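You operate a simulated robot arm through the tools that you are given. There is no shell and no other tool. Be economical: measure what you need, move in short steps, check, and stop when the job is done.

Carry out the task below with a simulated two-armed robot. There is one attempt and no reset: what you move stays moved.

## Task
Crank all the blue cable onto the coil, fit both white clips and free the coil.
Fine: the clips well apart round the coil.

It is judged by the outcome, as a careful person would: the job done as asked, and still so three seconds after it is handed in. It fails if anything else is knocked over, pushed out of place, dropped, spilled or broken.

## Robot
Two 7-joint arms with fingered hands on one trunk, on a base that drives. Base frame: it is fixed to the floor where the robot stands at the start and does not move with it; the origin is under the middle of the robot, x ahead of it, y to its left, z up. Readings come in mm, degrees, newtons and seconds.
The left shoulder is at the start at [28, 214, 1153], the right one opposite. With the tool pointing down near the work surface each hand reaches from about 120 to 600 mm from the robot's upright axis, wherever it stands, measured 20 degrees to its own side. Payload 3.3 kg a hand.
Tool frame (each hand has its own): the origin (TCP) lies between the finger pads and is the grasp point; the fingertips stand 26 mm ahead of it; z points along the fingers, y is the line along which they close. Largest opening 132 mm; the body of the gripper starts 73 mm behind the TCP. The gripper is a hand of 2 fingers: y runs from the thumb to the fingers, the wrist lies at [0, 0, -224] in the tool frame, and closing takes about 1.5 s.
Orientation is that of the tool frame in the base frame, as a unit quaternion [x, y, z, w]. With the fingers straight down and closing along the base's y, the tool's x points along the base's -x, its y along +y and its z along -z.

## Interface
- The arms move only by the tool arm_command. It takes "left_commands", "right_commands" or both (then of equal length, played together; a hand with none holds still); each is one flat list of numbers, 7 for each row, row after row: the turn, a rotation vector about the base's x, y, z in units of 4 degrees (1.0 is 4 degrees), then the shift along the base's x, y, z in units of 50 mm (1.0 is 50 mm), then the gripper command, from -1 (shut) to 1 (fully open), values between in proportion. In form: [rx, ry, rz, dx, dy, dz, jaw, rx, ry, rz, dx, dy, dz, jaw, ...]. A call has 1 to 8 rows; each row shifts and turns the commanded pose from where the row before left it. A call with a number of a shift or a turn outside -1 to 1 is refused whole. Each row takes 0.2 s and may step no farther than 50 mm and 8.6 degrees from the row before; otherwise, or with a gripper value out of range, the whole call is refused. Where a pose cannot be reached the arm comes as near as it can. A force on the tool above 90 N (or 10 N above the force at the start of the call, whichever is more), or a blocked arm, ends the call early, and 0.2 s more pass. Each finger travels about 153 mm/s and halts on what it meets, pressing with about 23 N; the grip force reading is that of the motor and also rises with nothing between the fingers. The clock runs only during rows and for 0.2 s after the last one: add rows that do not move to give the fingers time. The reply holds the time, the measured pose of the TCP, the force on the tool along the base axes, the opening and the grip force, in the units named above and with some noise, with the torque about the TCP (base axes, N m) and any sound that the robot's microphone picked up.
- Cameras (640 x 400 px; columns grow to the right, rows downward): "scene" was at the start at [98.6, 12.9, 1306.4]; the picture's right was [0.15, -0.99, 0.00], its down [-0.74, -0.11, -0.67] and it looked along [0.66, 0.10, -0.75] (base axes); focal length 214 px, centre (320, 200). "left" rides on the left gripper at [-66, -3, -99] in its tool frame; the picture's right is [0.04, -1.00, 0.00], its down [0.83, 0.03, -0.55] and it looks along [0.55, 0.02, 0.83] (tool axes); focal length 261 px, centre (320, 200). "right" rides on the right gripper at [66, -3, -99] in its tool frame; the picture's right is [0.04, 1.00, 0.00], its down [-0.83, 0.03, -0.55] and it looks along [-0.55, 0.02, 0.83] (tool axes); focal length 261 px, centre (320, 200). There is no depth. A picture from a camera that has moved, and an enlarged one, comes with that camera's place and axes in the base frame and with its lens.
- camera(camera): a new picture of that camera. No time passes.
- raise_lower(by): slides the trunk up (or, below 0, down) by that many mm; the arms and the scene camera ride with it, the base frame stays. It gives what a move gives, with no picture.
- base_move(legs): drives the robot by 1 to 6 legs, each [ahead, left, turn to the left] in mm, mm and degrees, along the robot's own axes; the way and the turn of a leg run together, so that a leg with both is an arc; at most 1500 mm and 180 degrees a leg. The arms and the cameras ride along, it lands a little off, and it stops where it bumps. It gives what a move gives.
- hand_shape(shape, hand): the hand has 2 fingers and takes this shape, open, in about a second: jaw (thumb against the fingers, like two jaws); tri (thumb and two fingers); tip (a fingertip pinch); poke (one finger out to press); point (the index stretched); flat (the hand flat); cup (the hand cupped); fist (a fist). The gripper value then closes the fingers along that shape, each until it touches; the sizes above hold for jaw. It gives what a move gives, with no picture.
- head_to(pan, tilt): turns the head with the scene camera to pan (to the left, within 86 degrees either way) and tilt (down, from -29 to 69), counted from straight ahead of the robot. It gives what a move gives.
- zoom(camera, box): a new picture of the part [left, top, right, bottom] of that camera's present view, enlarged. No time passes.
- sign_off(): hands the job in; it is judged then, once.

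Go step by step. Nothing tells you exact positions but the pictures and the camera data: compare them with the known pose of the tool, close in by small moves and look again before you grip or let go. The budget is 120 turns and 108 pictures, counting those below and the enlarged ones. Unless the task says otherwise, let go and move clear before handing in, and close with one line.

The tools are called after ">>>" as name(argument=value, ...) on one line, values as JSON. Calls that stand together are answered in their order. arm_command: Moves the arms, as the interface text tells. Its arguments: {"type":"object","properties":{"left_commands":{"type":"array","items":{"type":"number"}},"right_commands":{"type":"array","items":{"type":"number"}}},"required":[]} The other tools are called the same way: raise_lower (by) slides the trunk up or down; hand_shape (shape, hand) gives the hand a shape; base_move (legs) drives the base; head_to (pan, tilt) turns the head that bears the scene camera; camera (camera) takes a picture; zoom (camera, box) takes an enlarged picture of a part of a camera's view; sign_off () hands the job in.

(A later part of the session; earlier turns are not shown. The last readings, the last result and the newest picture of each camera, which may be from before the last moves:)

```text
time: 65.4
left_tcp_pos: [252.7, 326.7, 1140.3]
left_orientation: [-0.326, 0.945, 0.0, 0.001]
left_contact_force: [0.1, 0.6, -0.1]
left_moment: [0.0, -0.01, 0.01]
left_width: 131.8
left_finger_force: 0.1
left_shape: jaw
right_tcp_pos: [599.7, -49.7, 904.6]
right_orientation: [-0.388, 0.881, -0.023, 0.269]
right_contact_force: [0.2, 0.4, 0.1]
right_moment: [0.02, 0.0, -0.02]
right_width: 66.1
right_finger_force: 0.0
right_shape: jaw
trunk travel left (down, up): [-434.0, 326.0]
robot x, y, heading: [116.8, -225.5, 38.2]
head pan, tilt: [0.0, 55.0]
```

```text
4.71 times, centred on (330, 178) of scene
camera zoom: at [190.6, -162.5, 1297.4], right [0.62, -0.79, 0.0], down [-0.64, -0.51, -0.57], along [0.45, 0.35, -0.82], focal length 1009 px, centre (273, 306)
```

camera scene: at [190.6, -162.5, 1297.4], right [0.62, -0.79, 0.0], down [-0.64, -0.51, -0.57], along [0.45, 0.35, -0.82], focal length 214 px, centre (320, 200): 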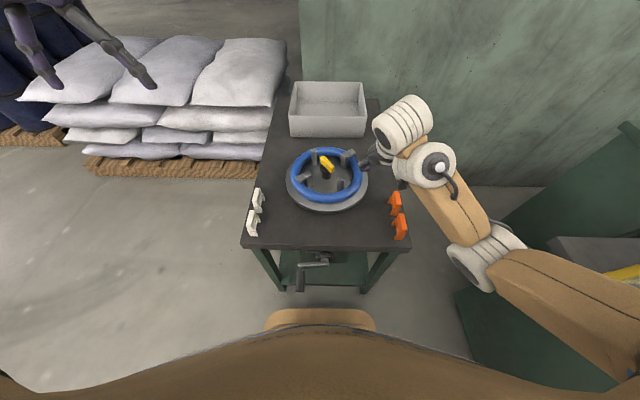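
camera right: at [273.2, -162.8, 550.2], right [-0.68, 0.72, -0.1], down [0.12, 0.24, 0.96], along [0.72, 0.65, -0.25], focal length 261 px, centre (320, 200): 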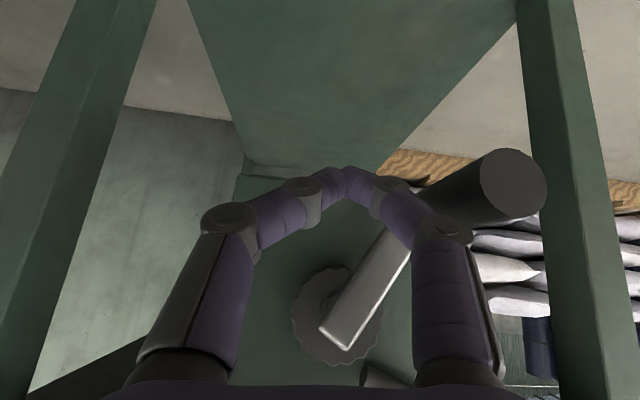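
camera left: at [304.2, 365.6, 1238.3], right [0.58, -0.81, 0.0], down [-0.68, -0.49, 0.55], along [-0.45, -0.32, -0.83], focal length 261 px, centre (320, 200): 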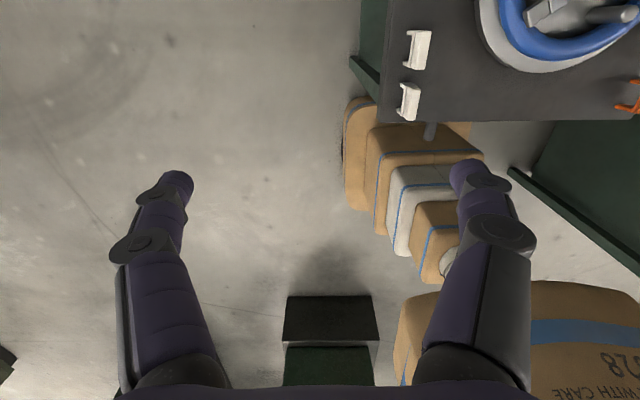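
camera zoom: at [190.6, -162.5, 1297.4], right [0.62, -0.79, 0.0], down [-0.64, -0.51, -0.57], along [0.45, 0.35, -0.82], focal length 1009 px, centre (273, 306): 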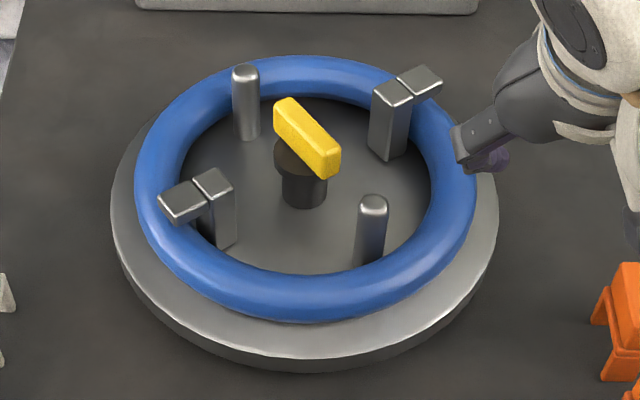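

The clips are inverted-U saddles with a thin upright block to grip (about 16 mm thick, long axis roughly away from me, yawed ≈10°). The near one is at about f=393, l=191 in my table frame, top z≈776. Moving the left hand above it.

>>> arm_command(left_commands=[0, 0, -0.42, 0.193, -0.521, -0.8, 0, 0, 0, -0.42, 0.193, -0.521, -0.8, 0, 0, 0, -0.42, 0.193, -0.521, -0.8, 0, 0, 0, -0.42, 0.193, -0.521, -0.8, 0, 0, 0, -0.42, 0.193, -0.521, -0.8, 0, 0, 0, -0.42, 0.193, -0.521, -0.8, 0, 0, 0, 0, 0, 0, 0, 0])

>>> camera(camera="left")

>>> camera(camera="scene")

```text
time: 67.0
left_tcp_pos: [301.8, 262.8, 909.6]
left_orientation: [-0.269, 0.963, -0.02, 0.012]
left_contact_force: [0.4, -0.5, 0.8]
left_moment: [-0.02, -0.02, 0.02]
left_width: 66.1
left_finger_force: 0.0
left_shape: jaw
left hand out of reach, approached as far as the arm can: row 4, 5, 6
right_tcp_pos: [599.1, -51.4, 904.2]
right_orientation: [-0.387, 0.881, -0.022, 0.27]
right_contact_force: [1.1, -0.3, 0.6]
right_moment: [0.02, -0.01, 0.0]
right_width: 65.8
right_finger_force: 0.1
right_shape: jaw
trunk travel left (down, up): [-434.0, 326.0]
robot x, y, heading: [113.8, -224.4, 38.1]
head pan, tilt: [0.0, 55.0]
```

```text
42 pictures are left
camera left: at [354.9, 299.1, 1008.6], right [0.48, -0.87, 0.04], down [-0.75, -0.39, 0.54], along [-0.46, -0.29, -0.84], focal length 261 px, centre (320, 200)
```

left: 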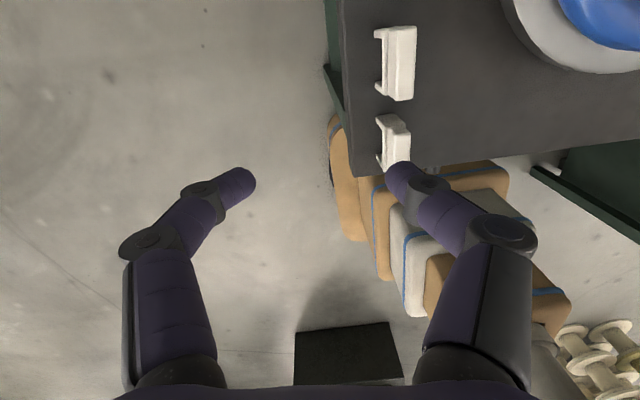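

```text
41 pictures are left
camera scene: at [189.7, -163.3, 1297.6], right [0.62, -0.79, 0.0], down [-0.64, -0.51, -0.57], along [0.45, 0.35, -0.82], focal length 214 px, centre (320, 200)
```

scene: 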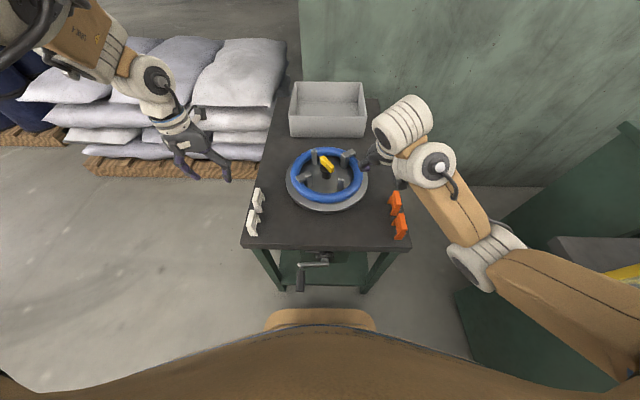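

The left arm balks at this lateral move; trying lower first, then sideways.

>>> arm_command(left_commands=[0, 0, 0, 0, 0, -0.8, 0, 0, 0, 0, 0, 0, -0.8, 0, 0, 0, 0, 0.3, -0.4, 0, 0, 0, 0, 0, 0.3, -0.4, 0, 0, 0, 0, 0, 0.3, -0.4, 0, 0])

```text
time: 68.2
left_tcp_pos: [317.7, 258.1, 829.8]
left_orientation: [-0.258, 0.966, -0.008, 0.004]
left_contact_force: [-0.5, 0.6, -0.5]
left_moment: [-0.02, 0.01, -0.03]
left_width: 66.2
left_finger_force: 0.2
left_shape: jaw
left hand out of reach, approached as far as the arm can: row 3, 4, 5
right_tcp_pos: [599.2, -51.1, 905.0]
right_orientation: [-0.387, 0.881, -0.023, 0.27]
right_contact_force: [0.2, 0.6, -0.2]
right_moment: [-0.02, 0.0, -0.01]
right_width: 66.2
right_finger_force: 0.0
right_shape: jaw
trunk travel left (down, up): [-434.0, 326.0]
robot x, y, heading: [118.0, -223.8, 38.0]
head pan, tilt: [0.0, 55.0]
```

Trying the sideways move with the yaw undone (joint limit suspected).

>>> arm_command(left_commands=[0, 0, 0.7, 0.1, -0.1, 0, 0, 0, 0, 0.7, 0.2, -0.25, 0, 0, 0, 0, 0.7, 0.3, -0.4, 0, 0, 0, 0, 0, 0.3, -0.4, 0, 0, 0, 0, 0, 0.3, -0.4, 0, 0])

>>> camera(camera="scene")

```text
time: 69.4
left_tcp_pos: [333.1, 260.5, 842.7]
left_orientation: [-0.329, 0.944, -0.006, 0.0]
left_contact_force: [0.4, -0.3, 0.1]
left_moment: [-0.01, 0.02, 0.0]
left_width: 66.2
left_finger_force: 0.1
left_shape: jaw
left hand out of reach, approached as far as the arm can: row 1, 2, 3, 5
right_tcp_pos: [599.0, -49.6, 904.4]
right_orientation: [-0.387, 0.882, -0.023, 0.269]
right_contact_force: [-0.1, 0.9, -0.2]
right_moment: [0.0, 0.03, 0.01]
right_width: 66.1
right_finger_force: 0.1
right_shape: jaw
trunk travel left (down, up): [-434.0, 326.0]
robot x, y, heading: [118.4, -225.1, 38.1]
head pan, tilt: [0.0, 55.0]
```

```text
40 pictures are left
camera scene: at [189.9, -163.1, 1297.5], right [0.62, -0.79, 0.0], down [-0.64, -0.51, -0.57], along [0.45, 0.35, -0.82], focal length 214 px, centre (320, 200)
```

scene: 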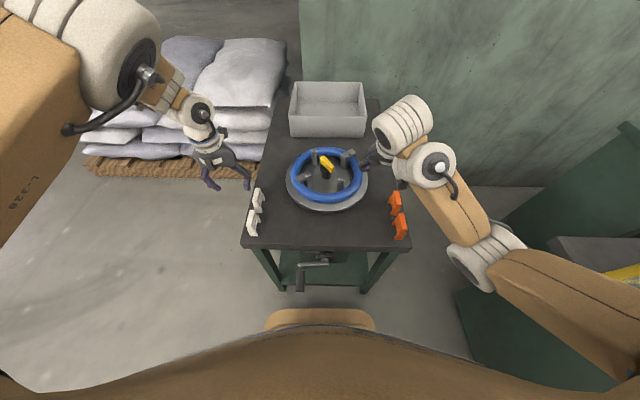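

I'll take the left hand back up, move inward at height as the right arm did, and come down from there.

>>> arm_command(left_commands=[0, 0, 0, 0, 0, 0.95, 0, 0, 0, 0, 0, 0, 0.95, 0, 0, 0, 0, 0, 0, 0.95, 0, 0, 0, 0, 0, 0, 0.95, 0, 0, 0, 0, 0, 0, 0.95, 0, 0, 0, 0, 0, 0, 0.95, 0, 0, 0, 0, 0.55, -0.7, 0, 0, 0, 0, 0, 0.55, -0.7, 0, 0])

>>> arm_command(left_commands=[0, 0, 0, 0.55, -0.7, 0, 0, 0, 0, 0, 0.3, -0.4, -0.5, 0, 0, 0, 0, 0, 0, -0.9, 0, 0, 0, 0, 0, 0, -0.9, 0, 0, 0, 0, 0, 0, -0.9, 0])

>>> camera(camera="scene")

```text
time: 71.2
left_tcp_pos: [345.2, 192.4, 1101.0]
left_orientation: [-0.325, 0.946, -0.011, 0.008]
left_contact_force: [0.0, -0.2, 0.3]
left_moment: [0.0, 0.0, 0.03]
left_width: 66.2
left_finger_force: 0.0
left_shape: jaw
left hand out of reach, approached as far as the arm can: row 6, 7, 8
right_tcp_pos: [598.7, -49.3, 904.2]
right_orientation: [-0.387, 0.881, -0.023, 0.27]
right_contact_force: [-0.2, 0.6, -0.9]
right_moment: [0.03, 0.0, 0.0]
right_width: 66.0
right_finger_force: 0.1
right_shape: jaw
trunk travel left (down, up): [-434.0, 326.0]
robot x, y, heading: [117.8, -219.2, 38.1]
head pan, tilt: [0.0, 55.0]
```

```text
time: 72.4
left_tcp_pos: [357.4, 199.3, 1083.3]
left_orientation: [-0.328, 0.945, -0.015, 0.01]
left_contact_force: [0.3, -0.5, -0.7]
left_moment: [0.02, -0.01, -0.03]
left_width: 66.2
left_finger_force: 0.0
left_shape: jaw
left hand out of reach, approached as far as the arm can: row 1, 2, 3, 4, 5
right_tcp_pos: [598.9, -49.2, 903.3]
right_orientation: [-0.387, 0.881, -0.023, 0.27]
right_contact_force: [0.2, -0.2, -0.3]
right_moment: [-0.01, -0.04, 0.01]
right_width: 65.9
right_finger_force: 0.0
right_shape: jaw
trunk travel left (down, up): [-434.0, 326.0]
robot x, y, heading: [117.3, -226.8, 38.1]
head pan, tilt: [0.0, 55.0]
```

```text
39 pictures are left
camera scene: at [190.0, -163.2, 1297.5], right [0.62, -0.79, 0.0], down [-0.64, -0.51, -0.57], along [0.45, 0.35, -0.82], focal length 214 px, centre (320, 200)
```

scene: 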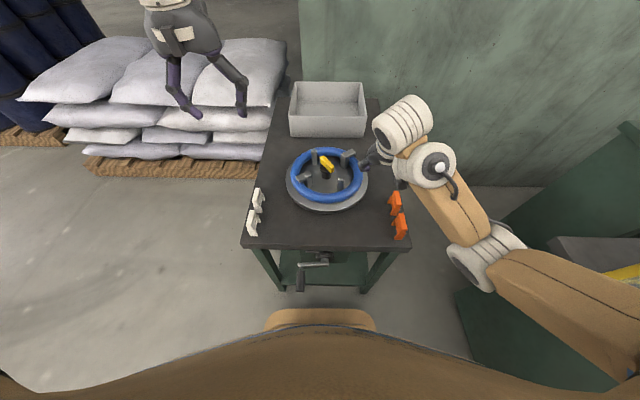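

Stuck again in a local joint limit; trying to go via the mirror of the right arm's start (closer in), then down.

>>> arm_command(left_commands=[0, 0, 0, -0.5, -0.4, 0.2, 0, 0, 0, 0, -0.5, -0.4, 0.2, 0, 0, 0, 0, -0.3, -0.5, 0.2, 0, 0, 0, 0, 0.3, -0.6, 0, 0, 0, 0, 0, 0, 0, -0.9, 0, 0, 0, 0, 0, 0, -0.9, 0, 0, 0, 0, 0, 0, -0.9, 0, 0, 0, 0, 0, 0, -0.9, 0])

>>> camera(camera="scene")

```text
time: 74.2
left_tcp_pos: [371.0, 198.3, 1083.6]
left_orientation: [-0.333, 0.943, -0.017, 0.016]
left_contact_force: [-0.1, 0.2, -0.9]
left_moment: [-0.03, 0.0, 0.03]
left_width: 66.1
left_finger_force: 0.0
left_shape: jaw
left hand out of reach, approached as far as the arm can: row 1, 2, 3, 4, 5, 6, 7, 8
right_tcp_pos: [598.8, -49.9, 904.2]
right_orientation: [-0.386, 0.882, -0.023, 0.27]
right_contact_force: [0.3, -0.4, -0.1]
right_moment: [-0.01, 0.03, 0.02]
right_width: 66.1
right_finger_force: 0.1
right_shape: jaw
trunk travel left (down, up): [-434.0, 326.0]
robot x, y, heading: [119.6, -226.7, 37.9]
head pan, tilt: [0.0, 55.0]
```

```text
38 pictures are left
camera scene: at [190.0, -163.1, 1297.5], right [0.62, -0.79, 0.0], down [-0.64, -0.51, -0.57], along [0.45, 0.35, -0.82], focal length 214 px, centre (320, 200)
```

scene: 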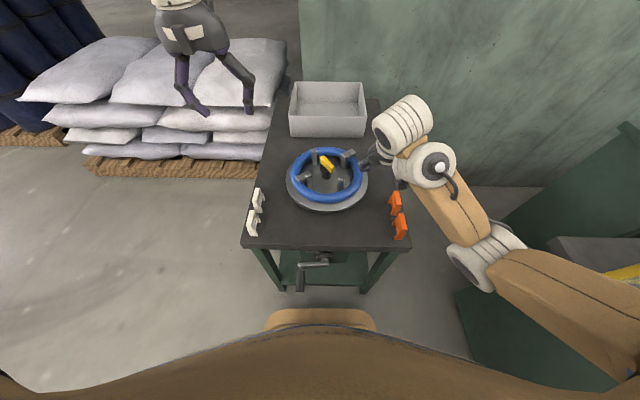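

I'll back away from the table to recover both arms' postures safely: left outward to its start posture, right untilting with more extension.

>>> base_move(legs=[[-260, 0, 0]])

>>> arm_command(left_commands=[0, 0, 0, -0.6, 0.7, 0.1, 0, 0, 0, 0, -0.6, 0.7, 0.1, 0, 0, 0, 0, -0.6, 0.7, 0.1, 0, 0, 0, 0, -0.3, 0.4, 0.1, 0], right_commands=[-0.771, 0.984, 0, 0.3, 0.23, -0.3, 0, -0.771, 0.984, 0, 0.3, 0.23, -0.3, 0, -0.771, 0.984, 0, 0.3, 0.23, -0.3, 0, -0.771, 0.984, 0, 0.3, 0.23, -0.3, 0])

>>> camera(camera="scene")

```text
time: 76.1
left_tcp_pos: [164.0, 34.7, 1080.3]
left_orientation: [-0.331, 0.943, -0.019, 0.013]
left_contact_force: [-0.3, -1.2, 0.3]
left_moment: [0.02, 0.03, 0.0]
left_width: 66.4
left_finger_force: 0.0
left_shape: jaw
right_tcp_pos: [391.4, -215.7, 903.9]
right_orientation: [-0.384, 0.882, -0.023, 0.27]
right_contact_force: [-0.7, -0.2, 0.6]
right_moment: [0.01, -0.02, -0.01]
right_width: 65.7
right_finger_force: 0.0
right_shape: jaw
trunk travel left (down, up): [-434.0, 326.0]
robot x, y, heading: [-94.3, -384.1, 37.8]
head pan, tilt: [0.0, 55.0]
```

```text
time: 77.1
left_tcp_pos: [59.5, 162.5, 1100.3]
left_orientation: [-0.332, 0.943, -0.02, 0.012]
left_contact_force: [0.1, 0.2, -0.3]
left_moment: [0.0, -0.02, 0.02]
left_width: 66.1
left_finger_force: 0.0
left_shape: jaw
right_tcp_pos: [452.2, -166.5, 842.7]
right_orientation: [-0.412, 0.903, -0.066, 0.104]
right_contact_force: [-0.6, 0.1, -0.2]
right_moment: [-0.02, -0.03, -0.01]
right_width: 66.0
right_finger_force: 0.1
right_shape: jaw
trunk travel left (down, up): [-434.0, 326.0]
robot x, y, heading: [-89.7, -382.8, 37.6]
head pan, tilt: [0.0, 55.0]
```

```text
37 pictures are left
camera scene: at [-17.8, -325.4, 1297.5], right [0.61, -0.79, 0.0], down [-0.65, -0.5, -0.57], along [0.45, 0.35, -0.82], focal length 214 px, centre (320, 200)
```

scene: 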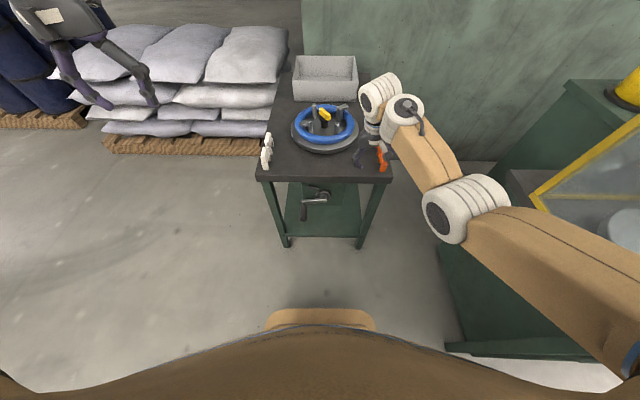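

Both arms recovered. The right hand now works in an extended posture, so I'll do the clips with the right hand and use the base for gross positioning. First levelling the hand and yawing it to match the clip.

>>> arm_command(right_commands=[0.1, 0.7, -1, 0, 0, 0, 0, 0.1, 0.7, -1, 0, 0, 0, 0, 0.1, 0.7, -1, 0, 0, 0, 0, 0.1, 0.7, -1, 0, 0, 0, 0, 0.1, 0.7, -1, 0, 0, 0, 0])

>>> base_move(legs=[[0, 351, 0]])

>>> camera(camera="scene")

>>> camera(camera="right")

```text
time: 78.3
left_tcp_pos: [60.6, 160.4, 1101.7]
left_orientation: [-0.331, 0.943, -0.02, 0.013]
left_contact_force: [0.8, 0.3, 0.2]
left_moment: [0.0, -0.02, 0.01]
left_width: 66.3
left_finger_force: 0.0
left_shape: jaw
right_tcp_pos: [452.3, -169.3, 844.6]
right_orientation: [-0.252, 0.968, -0.017, -0.013]
right_contact_force: [0.4, -0.4, 0.8]
right_moment: [0.02, 0.0, -0.03]
right_width: 65.8
right_finger_force: 0.2
right_shape: jaw
trunk travel left (down, up): [-434.0, 326.0]
robot x, y, heading: [-93.2, -384.0, 37.8]
head pan, tilt: [0.0, 55.0]
```

```text
time: 80.6
left_tcp_pos: [-168.6, 444.3, 1099.6]
left_orientation: [-0.336, 0.941, -0.02, 0.013]
left_contact_force: [-0.9, 0.2, 1.3]
left_moment: [-0.01, -0.02, 0.0]
left_width: 66.2
left_finger_force: 0.0
left_shape: jaw
right_tcp_pos: [229.5, 119.5, 843.7]
right_orientation: [-0.257, 0.966, -0.016, -0.011]
right_contact_force: [0.5, 0.5, 0.1]
right_moment: [-0.01, -0.03, 0.01]
right_width: 66.1
right_finger_force: 0.0
right_shape: jaw
trunk travel left (down, up): [-434.0, 326.0]
robot x, y, heading: [-308.0, -102.4, 38.3]
head pan, tilt: [0.0, 55.0]
```

```text
36 pictures are left
camera scene: at [-239.4, -44.0, 1297.5], right [0.62, -0.78, 0.0], down [-0.64, -0.51, -0.57], along [0.45, 0.36, -0.82], focal length 214 px, centre (320, 200)
```

scene: 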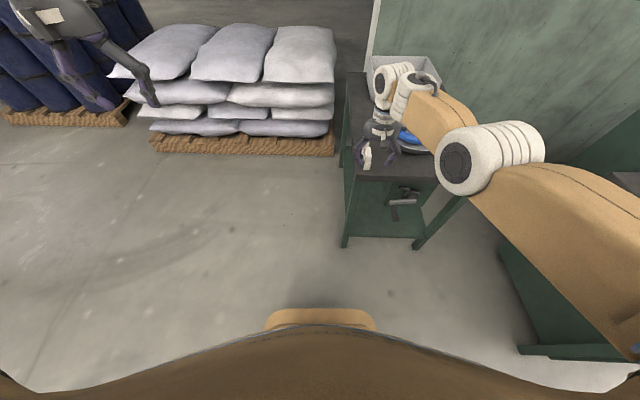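

```text
35 pictures are left
camera right: at [174.3, 86.1, 943.4], right [-0.53, 0.85, -0.02], down [0.71, 0.46, 0.53], along [0.46, 0.26, -0.85], focal length 261 px, centre (320, 200)
```

right: 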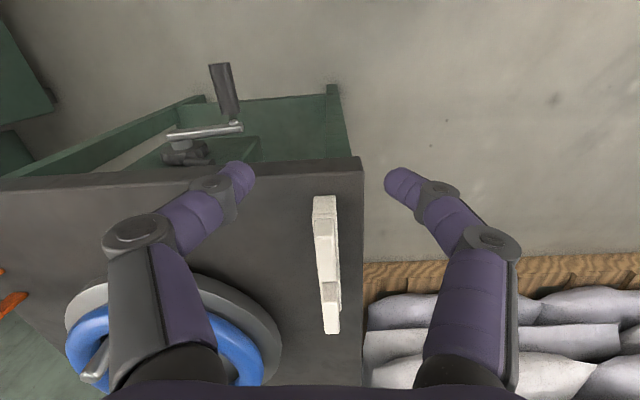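

The near clip lies straight between the fingers' line. Driving ahead 92 mm so the hand is above it.

>>> base_move(legs=[[92, -8, 0]])

>>> camera(camera="right")

```text
time: 81.7
left_tcp_pos: [-88.5, 493.2, 1099.1]
left_orientation: [-0.335, 0.942, -0.02, 0.011]
left_contact_force: [-0.4, 0.3, -0.4]
left_moment: [-0.02, 0.04, 0.02]
left_width: 66.3
left_finger_force: 0.0
left_shape: jaw
right_tcp_pos: [306.9, 167.6, 841.9]
right_orientation: [-0.257, 0.966, -0.016, -0.013]
right_contact_force: [0.6, 0.5, -0.2]
right_moment: [-0.02, 0.03, -0.04]
right_width: 66.2
right_finger_force: 0.0
right_shape: jaw
trunk travel left (down, up): [-434.0, 326.0]
robot x, y, heading: [-235.7, -55.2, 38.3]
head pan, tilt: [0.0, 55.0]
```

```text
34 pictures are left
camera right: at [252.0, 135.6, 942.5], right [-0.53, 0.85, -0.02], down [0.72, 0.46, 0.52], along [0.45, 0.26, -0.85], focal length 261 px, centre (320, 200)
```

right: 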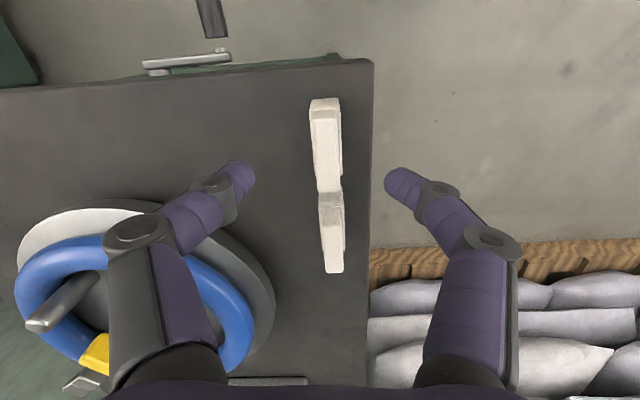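

Aligned within a few mm. Lowering to the block.

>>> arm_command(right_commands=[0, 0, 0, -0.016, 0.026, -0.6, 0, 0, 0, 0, -0.016, 0.026, -0.6, 0, 0, 0, 0, 0, 0, 0, 0])

>>> camera(camera="right")

```text
time: 82.5
left_tcp_pos: [-90.1, 492.1, 1099.7]
left_orientation: [-0.336, 0.942, -0.019, 0.013]
left_contact_force: [-0.3, 0.3, -0.3]
left_moment: [-0.01, 0.05, -0.02]
left_width: 66.1
left_finger_force: 0.1
left_shape: jaw
right_tcp_pos: [291.7, 162.1, 785.8]
right_orientation: [-0.257, 0.966, -0.017, -0.012]
right_contact_force: [0.0, 0.0, -0.2]
right_moment: [0.06, -0.02, 0.0]
right_width: 66.1
right_finger_force: 0.0
right_shape: jaw
right hand out of reach, approached as far as the arm can: row 1, 2
trunk travel left (down, up): [-434.0, 326.0]
robot x, y, heading: [-236.2, -52.7, 38.6]
head pan, tilt: [0.0, 55.0]
```

```text
33 pictures are left
camera right: at [237.3, 128.8, 884.5], right [-0.53, 0.85, -0.02], down [0.71, 0.46, 0.53], along [0.46, 0.26, -0.85], focal length 261 px, centre (320, 200)
```

right: 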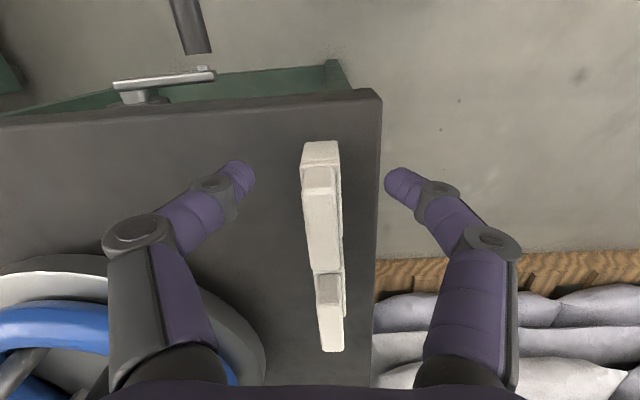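

The arm is at full stretch, 15 mm short. Driving ahead 35 mm, then pulling the arm back 20 and down 6 to have slack.

>>> base_move(legs=[[35, 0, 0]])

>>> arm_command(right_commands=[0, 0, 0, -0.16, -0.125, 0, 0, 0, 0, 0, -0.16, -0.125, -0.12, 0, 0, 0, 0, 0, 0, 0, 0])

>>> camera(camera="right")

```text
time: 83.4
left_tcp_pos: [-61.9, 515.8, 1099.4]
left_orientation: [-0.337, 0.941, -0.02, 0.012]
left_contact_force: [0.8, 1.0, -0.4]
left_moment: [-0.01, 0.0, 0.02]
left_width: 66.2
left_finger_force: 0.1
left_shape: jaw
right_tcp_pos: [320.3, 184.1, 783.5]
right_orientation: [-0.257, 0.966, -0.017, -0.013]
right_contact_force: [0.0, -0.7, -0.3]
right_moment: [-0.03, 0.03, 0.01]
right_width: 65.7
right_finger_force: 0.0
right_shape: jaw
trunk travel left (down, up): [-434.0, 326.0]
robot x, y, heading: [-208.6, -33.1, 38.3]
head pan, tilt: [0.0, 55.0]
```

```text
time: 84.2
left_tcp_pos: [-63.9, 514.9, 1099.9]
left_orientation: [-0.337, 0.941, -0.02, 0.013]
left_contact_force: [0.0, 0.0, -0.5]
left_moment: [-0.02, 0.0, 0.02]
left_width: 66.1
left_finger_force: 0.0
left_shape: jaw
right_tcp_pos: [303.8, 170.5, 777.6]
right_orientation: [-0.258, 0.966, -0.016, -0.011]
right_contact_force: [0.3, -0.6, 0.0]
right_moment: [-0.02, 0.01, -0.01]
right_width: 65.8
right_finger_force: 0.1
right_shape: jaw
trunk travel left (down, up): [-434.0, 326.0]
robot x, y, heading: [-207.4, -32.9, 38.5]
head pan, tilt: [0.0, 55.0]
```

```text
32 pictures are left
camera right: at [248.6, 138.7, 878.6], right [-0.53, 0.85, -0.02], down [0.71, 0.46, 0.53], along [0.46, 0.26, -0.85], focal length 261 px, centre (320, 200)
```

right: 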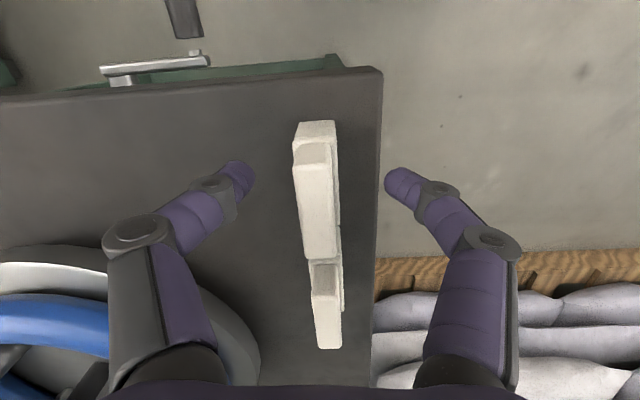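

Centred on the near clip's block. Closing gently on it.

>>> arm_command(right_commands=[0, 0, 0, 0, 0, 0, -0.5, 0, 0, 0, 0, 0, 0, -1, 0, 0, 0, 0, 0, 0, -1, 0, 0, 0, 0, 0, 0, -1])

>>> arm_command(right_commands=[0, 0, 0, 0, 0, 0.5, -1, 0, 0, 0, 0, 0, 0.8, -1, 0, 0, 0, 0, 0, 0.8, -1, 0, 0, 0, 0, 0, 0.3, -1])

>>> camera(camera="right")

```text
time: 85.2
left_tcp_pos: [-64.6, 515.0, 1100.7]
left_orientation: [-0.337, 0.941, -0.019, 0.014]
left_contact_force: [-0.4, -0.9, -0.9]
left_moment: [0.02, 0.01, 0.0]
left_width: 66.2
left_finger_force: 0.0
left_shape: jaw
right_tcp_pos: [303.2, 171.5, 780.3]
right_orientation: [-0.257, 0.966, -0.015, -0.011]
right_contact_force: [-0.3, 1.9, 15.9]
right_moment: [0.15, 0.09, 0.04]
right_width: 15.9
right_finger_force: 22.8
right_shape: jaw
trunk travel left (down, up): [-434.0, 326.0]
robot x, y, heading: [-208.1, -30.0, 38.6]
head pan, tilt: [0.0, 55.0]
```

```text
time: 86.2
left_tcp_pos: [-62.6, 515.1, 1099.9]
left_orientation: [-0.337, 0.941, -0.019, 0.012]
left_contact_force: [-0.4, -0.9, -0.8]
left_moment: [0.03, 0.01, -0.01]
left_width: 66.1
left_finger_force: 0.0
left_shape: jaw
right_tcp_pos: [303.9, 171.7, 897.3]
right_orientation: [-0.258, 0.966, -0.015, -0.013]
right_contact_force: [0.1, 0.2, -0.7]
right_moment: [-0.03, -0.02, 0.0]
right_width: 12.2
right_finger_force: 23.0
right_shape: jaw
trunk travel left (down, up): [-434.0, 326.0]
robot x, y, heading: [-206.9, -32.3, 38.3]
head pan, tilt: [0.0, 55.0]
```

```text
31 pictures are left
camera right: at [249.2, 139.6, 996.7], right [-0.53, 0.85, -0.02], down [0.71, 0.46, 0.52], along [0.46, 0.26, -0.85], focal length 261 px, centre (320, 200)
```

right: 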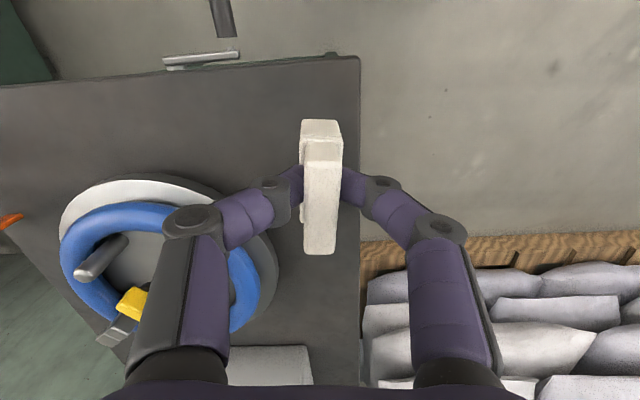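

Clip one is held securely. Now I test yawing the hand by −88° (clockwise) here at height, so the clip lies radially for the coil's left side.

>>> arm_command(right_commands=[0, 0, -1, 0, 0, 0, -1, 0, 0, -1, 0, 0, 0, -1, 0, 0, -1, 0, 0, 0, -1, 0, 0, -1, 0, 0, 0, -1, 0, 0, -1, 0, 0, 0, -1, 0, 0, -1, 0, 0, 0, -1, 0, 0, -1, 0, 0, 0, -1, 0, 0, -1, 0, 0, 0, -1])

>>> arm_command(right_commands=[0, 0, -1, 0, 0, 0, -1, 0, 0, -1, 0, 0, 0, -1, 0, 0, -1, 0, 0, 0, -1, 0, 0, -1, 0, 0, 0, -1, 0, 0, -1, 0, 0, 0, -1, 0, 0, -1, 0, 0, 0, -1, 0, 0, -1, 0, 0, 0, -1, 0, 0, -1, 0, 0, 0, -1])

```text
time: 88.0
left_tcp_pos: [-63.1, 515.1, 1100.4]
left_orientation: [-0.337, 0.941, -0.02, 0.013]
left_contact_force: [-0.1, 0.5, 0.4]
left_moment: [-0.02, 0.01, 0.01]
left_width: 66.3
left_finger_force: 0.1
left_shape: jaw
right_tcp_pos: [303.9, 171.7, 897.7]
right_orientation: [0.02, 1.0, -0.012, -0.017]
right_contact_force: [-0.1, 0.1, -1.0]
right_moment: [-0.01, 0.01, -0.01]
right_width: 12.0
right_finger_force: 22.8
right_shape: jaw
trunk travel left (down, up): [-434.0, 326.0]
robot x, y, heading: [-208.3, -32.5, 38.6]
head pan, tilt: [0.0, 55.0]
```

```text
time: 89.8
left_tcp_pos: [-63.1, 515.6, 1099.8]
left_orientation: [-0.337, 0.941, -0.02, 0.013]
left_contact_force: [-0.4, -0.1, -0.3]
left_moment: [-0.01, -0.05, 0.0]
left_width: 66.0
left_finger_force: 0.1
left_shape: jaw
right_tcp_pos: [303.5, 171.4, 897.5]
right_orientation: [0.295, 0.955, -0.007, -0.018]
right_contact_force: [-0.9, 0.6, -0.6]
right_moment: [0.02, 0.02, 0.0]
right_width: 12.1
right_finger_force: 23.2
right_shape: jaw
trunk travel left (down, up): [-434.0, 326.0]
robot x, y, heading: [-209.7, -31.9, 38.5]
head pan, tilt: [0.0, 55.0]
```

Rotation works. Finishing the yaw while raising, then driving toward the coil and lowering the trunk for more reach.

>>> arm_command(right_commands=[0, 0, -1, 0, 0, 0.2, -1, 0, 0, -1, 0, 0, 0.2, -1, 0, 0, -1, 0, 0, 0.2, -1, 0, 0, -1, 0, 0, 0.2, -1, 0, 0, -1, 0, 0, 0.2, -1, 0, 0, -1, 0, 0, 0.2, -1, 0, 0, -0.4, 0, 0, 0.2, -1])

>>> base_move(legs=[[0, -117, 0], [110, 0, 0]])

>>> raise_lower(by=-100)

>>> camera(camera="right")

>>> camera(camera="scene")

```text
time: 91.4
left_tcp_pos: [-63.7, 515.0, 1102.1]
left_orientation: [-0.337, 0.941, -0.019, 0.012]
left_contact_force: [-0.1, -0.2, -0.2]
left_moment: [-0.03, 0.03, 0.06]
left_width: 66.4
left_finger_force: 0.0
left_shape: jaw
right_tcp_pos: [304.0, 171.4, 969.6]
right_orientation: [0.499, 0.867, -0.003, -0.02]
right_contact_force: [-0.4, -0.2, -0.7]
right_moment: [-0.01, 0.0, 0.02]
right_width: 12.0
right_finger_force: 22.3
right_shape: jaw
trunk travel left (down, up): [-434.0, 326.0]
robot x, y, heading: [-213.1, -29.7, 38.7]
head pan, tilt: [0.0, 55.0]
```

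```text
time: 93.4
left_tcp_pos: [96.9, 493.9, 1099.6]
left_orientation: [-0.337, 0.941, -0.02, 0.012]
left_contact_force: [0.2, -0.2, -0.9]
left_moment: [-0.01, 0.03, 0.0]
left_width: 66.1
left_finger_force: 0.1
left_shape: jaw
right_tcp_pos: [464.3, 151.2, 968.8]
right_orientation: [0.498, 0.867, -0.004, -0.02]
right_contact_force: [0.8, 0.0, -0.3]
right_moment: [-0.04, 0.03, -0.01]
right_width: 12.3
right_finger_force: 23.1
right_shape: jaw
trunk travel left (down, up): [-434.0, 326.0]
robot x, y, heading: [-45.3, -55.9, 38.6]
head pan, tilt: [0.0, 55.0]
```

```text
time: 94.7
left_tcp_pos: [93.5, 492.0, 1001.3]
left_orientation: [-0.337, 0.941, -0.02, 0.013]
left_contact_force: [0.5, -0.8, -0.4]
left_moment: [-0.01, -0.01, 0.0]
left_width: 66.1
left_finger_force: 0.1
left_shape: jaw
right_tcp_pos: [461.7, 151.1, 872.7]
right_orientation: [0.498, 0.867, 0.0, -0.019]
right_contact_force: [-3.0, -0.1, 28.8]
right_moment: [-0.68, -0.43, -0.05]
right_width: 15.9
right_finger_force: 23.0
right_shape: jaw
trunk travel left (down, up): [-334.0, 426.0]
robot x, y, heading: [-47.3, -54.2, 38.4]
head pan, tilt: [0.0, 55.0]
```

```text
30 pictures are left
camera right: at [429.0, 202.4, 972.8], right [0.84, 0.54, -0.02], down [0.47, -0.71, 0.53], along [0.27, -0.45, -0.85], focal length 261 px, centre (320, 200)
```

right: 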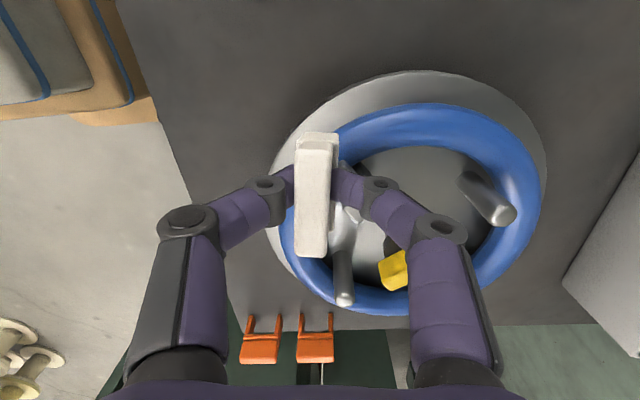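

```text
29 pictures are left
camera scene: at [33.0, 13.6, 1197.4], right [0.62, -0.78, 0.0], down [-0.64, -0.51, -0.58], along [0.45, 0.36, -0.82], focal length 214 px, centre (320, 200)
```

scene: 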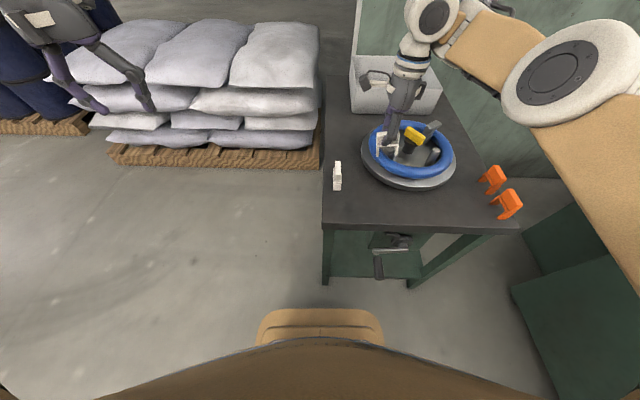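

The clip touched the near-left hook while lowering (28 N up). Raising at once and checking the clip in the grip.

>>> arm_command(right_commands=[0, 0, 0, 0, 0, 0.4, -1, 0, 0, 0, 0, 0, 0.6, -1, 0, 0, 0, 0, 0, 0, -1])

>>> camera(camera="right")

>>> zoom(camera="scene", box=[340, 60, 480, 200])

```text
time: 95.5
left_tcp_pos: [96.9, 493.4, 1000.0]
left_orientation: [-0.336, 0.942, -0.02, 0.012]
left_contact_force: [-0.4, 1.1, -0.9]
left_moment: [-0.02, 0.01, 0.0]
left_width: 66.4
left_finger_force: 0.0
left_shape: jaw
right_tcp_pos: [456.7, 163.9, 919.7]
right_orientation: [0.499, 0.867, -0.004, -0.02]
right_contact_force: [0.0, -0.1, -0.5]
right_moment: [0.03, 0.01, 0.0]
right_width: 14.2
right_finger_force: 22.9
right_shape: jaw
right hand out of reach, approached as far as the arm can: row 2
trunk travel left (down, up): [-334.0, 426.0]
robot x, y, heading: [-47.4, -51.4, 38.3]
head pan, tilt: [0.0, 55.0]
```

```text
28 pictures are left
camera right: at [425.2, 216.3, 1019.1], right [0.84, 0.54, -0.02], down [0.47, -0.71, 0.53], along [0.27, -0.45, -0.85], focal length 261 px, centre (320, 200)
```

right: 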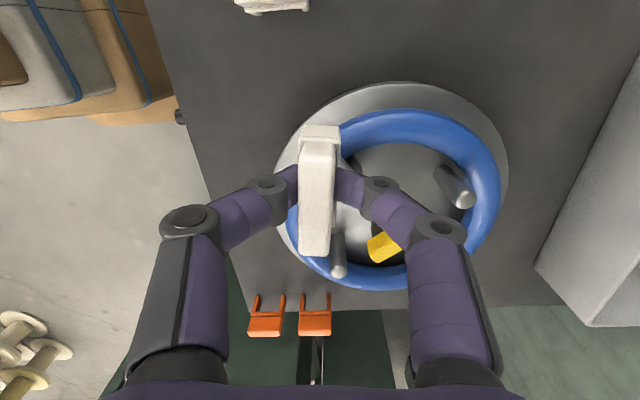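

```text
2.86 times, centred on (410, 130) of scene
camera zoom: at [36.0, 14.0, 1196.6], right [0.62, -0.78, 0.0], down [-0.64, -0.51, -0.57], along [0.45, 0.36, -0.82], focal length 613 px, centre (63, 400)
```

zoom: 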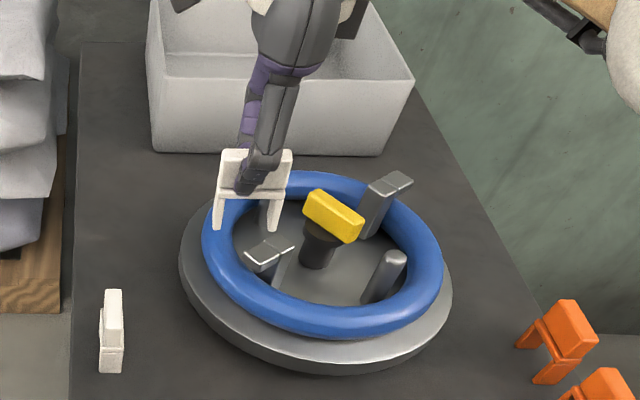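

Clip still firmly held and the second one undisturbed. From both views the coil centre is ≈(572,112), tube radius 100, tube top z≈780; target for clip 1 is the left side at (522,199), between hook and pin. Driving ahead a little more.

>>> base_move(legs=[[45, 0, 0]])

```text
time: 96.4
left_tcp_pos: [130.5, 521.4, 998.5]
left_orientation: [-0.337, 0.941, -0.02, 0.012]
left_contact_force: [0.4, 0.5, 0.7]
left_moment: [-0.04, 0.03, 0.0]
left_width: 66.0
left_finger_force: 0.1
left_shape: jaw
right_tcp_pos: [491.7, 192.4, 917.9]
right_orientation: [0.498, 0.867, -0.004, -0.02]
right_contact_force: [-0.4, 0.0, 0.0]
right_moment: [-0.04, 0.02, -0.04]
right_width: 14.2
right_finger_force: 22.6
right_shape: jaw
trunk travel left (down, up): [-334.0, 426.0]
robot x, y, heading: [-14.3, -25.1, 38.5]
head pan, tilt: [0.0, 55.0]
```

Aligning over the target and lowering partway, correcting the 2° tilt.

>>> arm_command(right_commands=[-0.19, -0.56, 0, 0.3, 0.07, -0.5, -1, 0, 0, 0, 0.3, 0.07, -0.6, -1, 0, 0, 0, 0, 0, 0, -1])

>>> camera(camera="right")

>>> zoom(camera="scene", box=[340, 70, 480, 210])

```text
time: 97.2
left_tcp_pos: [129.9, 521.4, 999.8]
left_orientation: [-0.337, 0.941, -0.02, 0.012]
left_contact_force: [0.0, 0.4, 0.5]
left_moment: [0.03, 0.01, 0.02]
left_width: 66.1
left_finger_force: 0.1
left_shape: jaw
right_tcp_pos: [521.3, 199.0, 863.1]
right_orientation: [0.498, 0.867, 0.001, 0.001]
right_contact_force: [-0.3, 0.3, -0.5]
right_moment: [0.0, 0.01, 0.02]
right_width: 14.2
right_finger_force: 22.6
right_shape: jaw
trunk travel left (down, up): [-334.0, 426.0]
robot x, y, heading: [-12.1, -28.9, 38.7]
head pan, tilt: [0.0, 55.0]
```

```text
26 pictures are left
camera right: at [485.8, 251.6, 961.2], right [0.84, 0.54, 0.0], down [0.45, -0.7, 0.55], along [0.3, -0.46, -0.83], focal length 261 px, centre (320, 200)
```

right: 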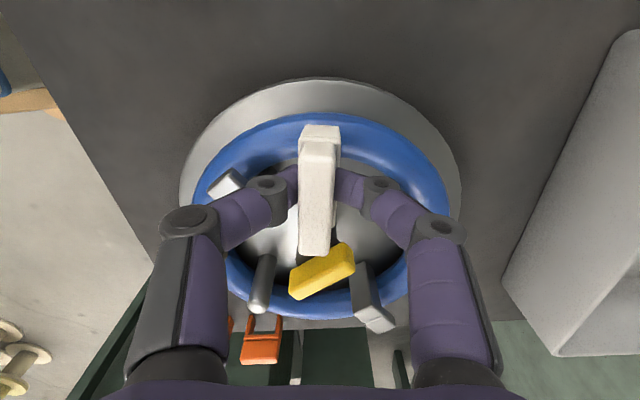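

```text
2.86 times, centred on (410, 140) of scene
camera zoom: at [69.9, 41.7, 1196.7], right [0.62, -0.78, 0.0], down [-0.64, -0.51, -0.57], along [0.45, 0.36, -0.82], focal length 613 px, centre (63, 371)
```

zoom: 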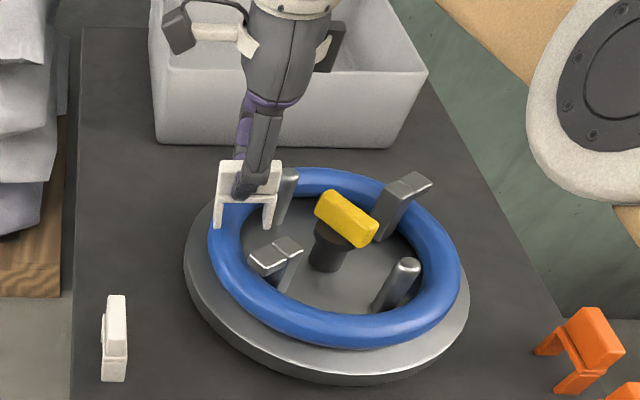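

Radially aligned within 2 mm. Pressing the clip down over the tube.

>>> arm_command(right_commands=[0, 0, 0, -0.02, 0.01, -0.4, -1, 0, 0, 0, 0, 0, -0.4, -1, 0, 0, 0, 0, 0, -0.3, -1, 0, 0, 0, 0, 0, 0, -1])

>>> camera(camera="right")

>>> zoom(camera="scene", box=[340, 70, 480, 210])

```text
time: 98.2
left_tcp_pos: [126.3, 517.8, 1003.5]
left_orientation: [-0.337, 0.941, -0.018, 0.014]
left_contact_force: [0.3, -0.5, 0.0]
left_moment: [0.0, 0.04, 0.01]
left_width: 66.3
left_finger_force: 0.1
left_shape: jaw
right_tcp_pos: [521.1, 197.7, 818.9]
right_orientation: [0.499, 0.866, 0.01, 0.005]
right_contact_force: [7.1, -9.7, 67.8]
right_moment: [-0.12, 0.12, 0.03]
right_width: 22.7
right_finger_force: 22.7
right_shape: jaw
trunk travel left (down, up): [-334.0, 426.0]
robot x, y, heading: [-14.0, -23.9, 38.5]
head pan, tilt: [0.0, 55.0]
```

```text
24 pictures are left
camera right: at [483.7, 250.0, 917.2], right [0.84, 0.54, 0.02], down [0.44, -0.71, 0.55], along [0.31, -0.46, -0.83], focal length 261 px, centre (320, 200)
```

right: 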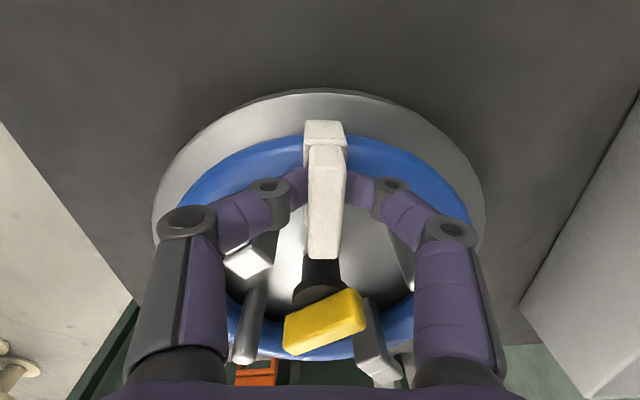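

```text
2.86 times, centred on (410, 140) of scene
camera zoom: at [65.2, 38.2, 1198.1], right [0.62, -0.78, 0.0], down [-0.64, -0.51, -0.58], along [0.45, 0.36, -0.82], focal length 613 px, centre (63, 371)
```

zoom: 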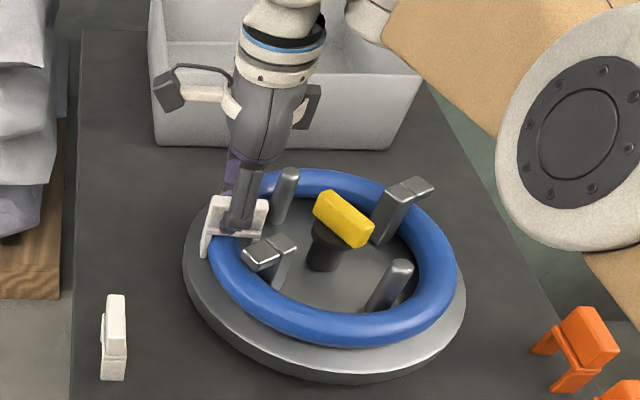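

The clip is straddling the tube. Zooming to see whether it is fully seated.

>>> zoom(camera="scene", box=[375, 125, 445, 175])

```text
8.00 times, centred on (410, 150) of scene
camera zoom: at [65.2, 38.2, 1198.1], right [0.62, -0.78, 0.0], down [-0.64, -0.51, -0.58], along [0.45, 0.36, -0.82], focal length 1716 px, centre (-400, 600)
```

zoom: 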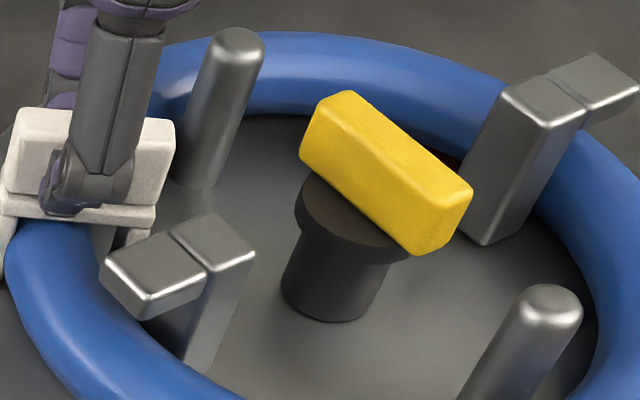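

It appears seated on the tube. One slight extra press, then release and lift.

>>> arm_command(right_commands=[0, 0, 0, 0, 0, -0.12, -1, 0, 0, 0, 0, 0, 0, -1])

>>> arm_command(right_commands=[0, 0, 0, 0, 0, 0.2, -0.5, 0, 0, 0, 0, 0, 0, -0.2, 0, 0, 0, 0, 0, 0.5, -0.2, 0, 0, 0, 0, 0, 0.9, -0.2, 0, 0, 0, 0, 0, 0.9, -0.2])

>>> zoom(camera="scene", box=[340, 70, 480, 210])

```text
time: 98.8
left_tcp_pos: [125.9, 517.7, 1003.1]
left_orientation: [-0.336, 0.941, -0.019, 0.016]
left_contact_force: [-0.3, 0.8, -0.3]
left_moment: [-0.01, 0.03, -0.02]
left_width: 66.3
left_finger_force: 0.0
left_shape: jaw
right_tcp_pos: [521.8, 197.4, 818.1]
right_orientation: [0.499, 0.866, 0.014, 0.007]
right_contact_force: [9.8, -17.8, 87.8]
right_moment: [-0.23, 0.11, -0.22]
right_width: 27.1
right_finger_force: 22.6
right_shape: jaw
trunk travel left (down, up): [-334.0, 426.0]
robot x, y, heading: [-14.8, -30.3, 38.4]
head pan, tilt: [0.0, 55.0]
```

```text
time: 100.0
left_tcp_pos: [130.3, 520.2, 1000.6]
left_orientation: [-0.338, 0.941, -0.02, 0.013]
left_contact_force: [0.6, -0.7, -0.6]
left_moment: [0.01, -0.01, 0.04]
left_width: 66.5
left_finger_force: 0.0
left_shape: jaw
right_tcp_pos: [520.1, 198.4, 929.7]
right_orientation: [0.497, 0.868, 0.001, 0.0]
right_contact_force: [-0.5, -0.7, -0.2]
right_moment: [-0.01, 0.0, -0.01]
right_width: 52.4
right_finger_force: 0.1
right_shape: jaw
trunk travel left (down, up): [-334.0, 426.0]
robot x, y, heading: [-15.5, -29.4, 38.5]
head pan, tilt: [0.0, 55.0]
```

```text
2.86 times, centred on (410, 140) of scene
camera zoom: at [69.4, 41.5, 1196.7], right [0.62, -0.78, 0.0], down [-0.64, -0.51, -0.57], along [0.45, 0.36, -0.82], focal length 613 px, centre (63, 371)
```

zoom: 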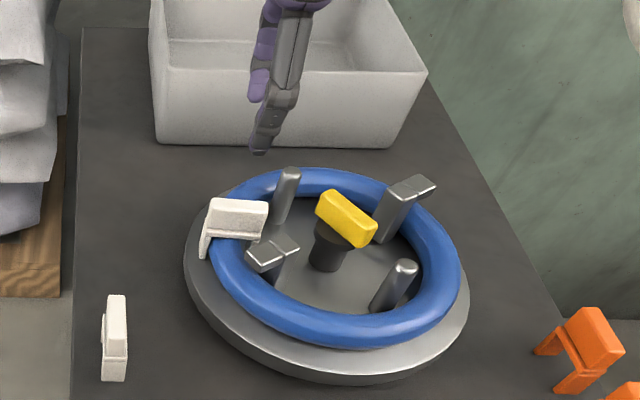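

Clip 1 is on and holds. Now yawing the hand back and driving to clip 2.

>>> arm_command(right_commands=[0, 0, 1, 0, 0, 0, 0, 0, 0, 1, 0, 0, 0, 0, 0, 0, 1, 0, 0, 0, 0, 0, 0, 1, 0, 0, 0, 0, 0, 0, 1, 0, 0, 0, 0, 0, 0, 1, 0, 0, 0, 0, 0, 0, 1, 0, 0, 0, 0, 0, 0, 1, 0, 0, 0, 0])

>>> arm_command(right_commands=[0, 0, 1, 0, 0, 0, 0, 0, 0, 1, 0, 0, 0, 0, 0, 0, 1, 0, 0, 0, 0, 0, 0, 1, 0, 0, 0, 0, 0, 0, 1, 0, 0, 0, 0, 0, 0, 1, 0, 0, 0, 0, 0, 0, 1, 0, 0, 0, 0, 0, 0, 1, 0, 0, 0, 0])

>>> base_move(legs=[[-106, 0, 0], [0, 107, 0]])

>>> arm_command(right_commands=[0, 0, 1, 0, 0, 0, 0, 0, 0, 1, 0, 0, 0, 0, 0, 0, 1, 0, 0, 0, 0, 0, 0, 1, 0, 0, 0, 0, 0, 0, 1, 0, 0, 0, 0, 0, 0, 1, 0, 0, 0, 0, 0, 0, 1, 0, 0, 0, 0])

>>> camera(camera="right")

```text
time: 101.8
left_tcp_pos: [130.1, 520.4, 999.6]
left_orientation: [-0.336, 0.941, -0.019, 0.013]
left_contact_force: [-0.1, 0.4, 0.0]
left_moment: [0.0, 0.0, 0.0]
left_width: 66.0
left_finger_force: 0.0
left_shape: jaw
right_tcp_pos: [519.8, 198.6, 927.4]
right_orientation: [0.239, 0.971, 0.001, 0.0]
right_contact_force: [0.2, 0.0, 0.5]
right_moment: [0.01, 0.0, -0.01]
right_width: 65.3
right_finger_force: 0.0
right_shape: jaw
trunk travel left (down, up): [-334.0, 426.0]
robot x, y, heading: [-13.4, -26.0, 38.5]
head pan, tilt: [0.0, 55.0]
```

```text
time: 103.6
left_tcp_pos: [129.7, 520.2, 1000.2]
left_orientation: [-0.337, 0.941, -0.019, 0.013]
left_contact_force: [-1.0, 0.0, -0.3]
left_moment: [0.02, -0.02, 0.02]
left_width: 66.2
left_finger_force: 0.1
left_shape: jaw
right_tcp_pos: [518.9, 198.2, 928.8]
right_orientation: [-0.038, 0.999, 0.001, -0.001]
right_contact_force: [-0.5, -0.2, -1.1]
right_moment: [0.03, 0.0, -0.01]
right_width: 65.1
right_finger_force: 0.1
right_shape: jaw
trunk travel left (down, up): [-334.0, 426.0]
robot x, y, heading: [-14.6, -26.6, 38.6]
head pan, tilt: [0.0, 55.0]
```

```text
time: 105.6
left_tcp_pos: [-20.9, 539.7, 999.1]
left_orientation: [-0.336, 0.941, -0.021, 0.013]
left_contact_force: [-0.1, 0.0, 0.1]
left_moment: [-0.01, -0.03, -0.01]
left_width: 66.3
left_finger_force: 0.1
left_shape: jaw
right_tcp_pos: [368.7, 217.4, 929.1]
right_orientation: [-0.036, 0.999, 0.0, -0.001]
right_contact_force: [0.1, 1.1, -0.1]
right_moment: [-0.04, -0.01, 0.02]
right_width: 65.7
right_finger_force: 0.0
right_shape: jaw
trunk travel left (down, up): [-334.0, 426.0]
robot x, y, heading: [-167.2, -9.5, 38.3]
head pan, tilt: [0.0, 55.0]
```

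```text
time: 107.2
left_tcp_pos: [-20.1, 539.1, 999.6]
left_orientation: [-0.336, 0.941, -0.019, 0.012]
left_contact_force: [0.7, -0.2, 0.2]
left_moment: [0.02, -0.01, 0.04]
left_width: 66.2
left_finger_force: 0.0
left_shape: jaw
right_tcp_pos: [369.4, 216.1, 927.3]
right_orientation: [-0.278, 0.961, 0.001, 0.0]
right_contact_force: [0.5, 0.1, -0.6]
right_moment: [0.03, 0.01, -0.02]
right_width: 65.4
right_finger_force: 0.1
right_shape: jaw
trunk travel left (down, up): [-334.0, 426.0]
robot x, y, heading: [-165.2, -10.5, 38.4]
head pan, tilt: [0.0, 55.0]
```

```text
20 pictures are left
camera right: at [315.0, 177.5, 1025.4], right [-0.57, 0.82, 0.0], down [0.69, 0.47, 0.55], along [0.45, 0.31, -0.83], focal length 261 px, centre (320, 200)
```

right: 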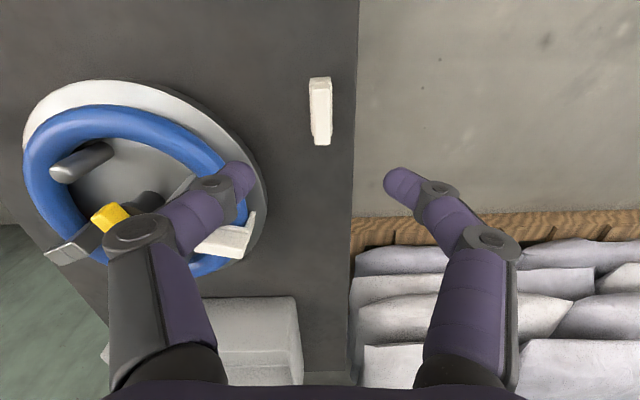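

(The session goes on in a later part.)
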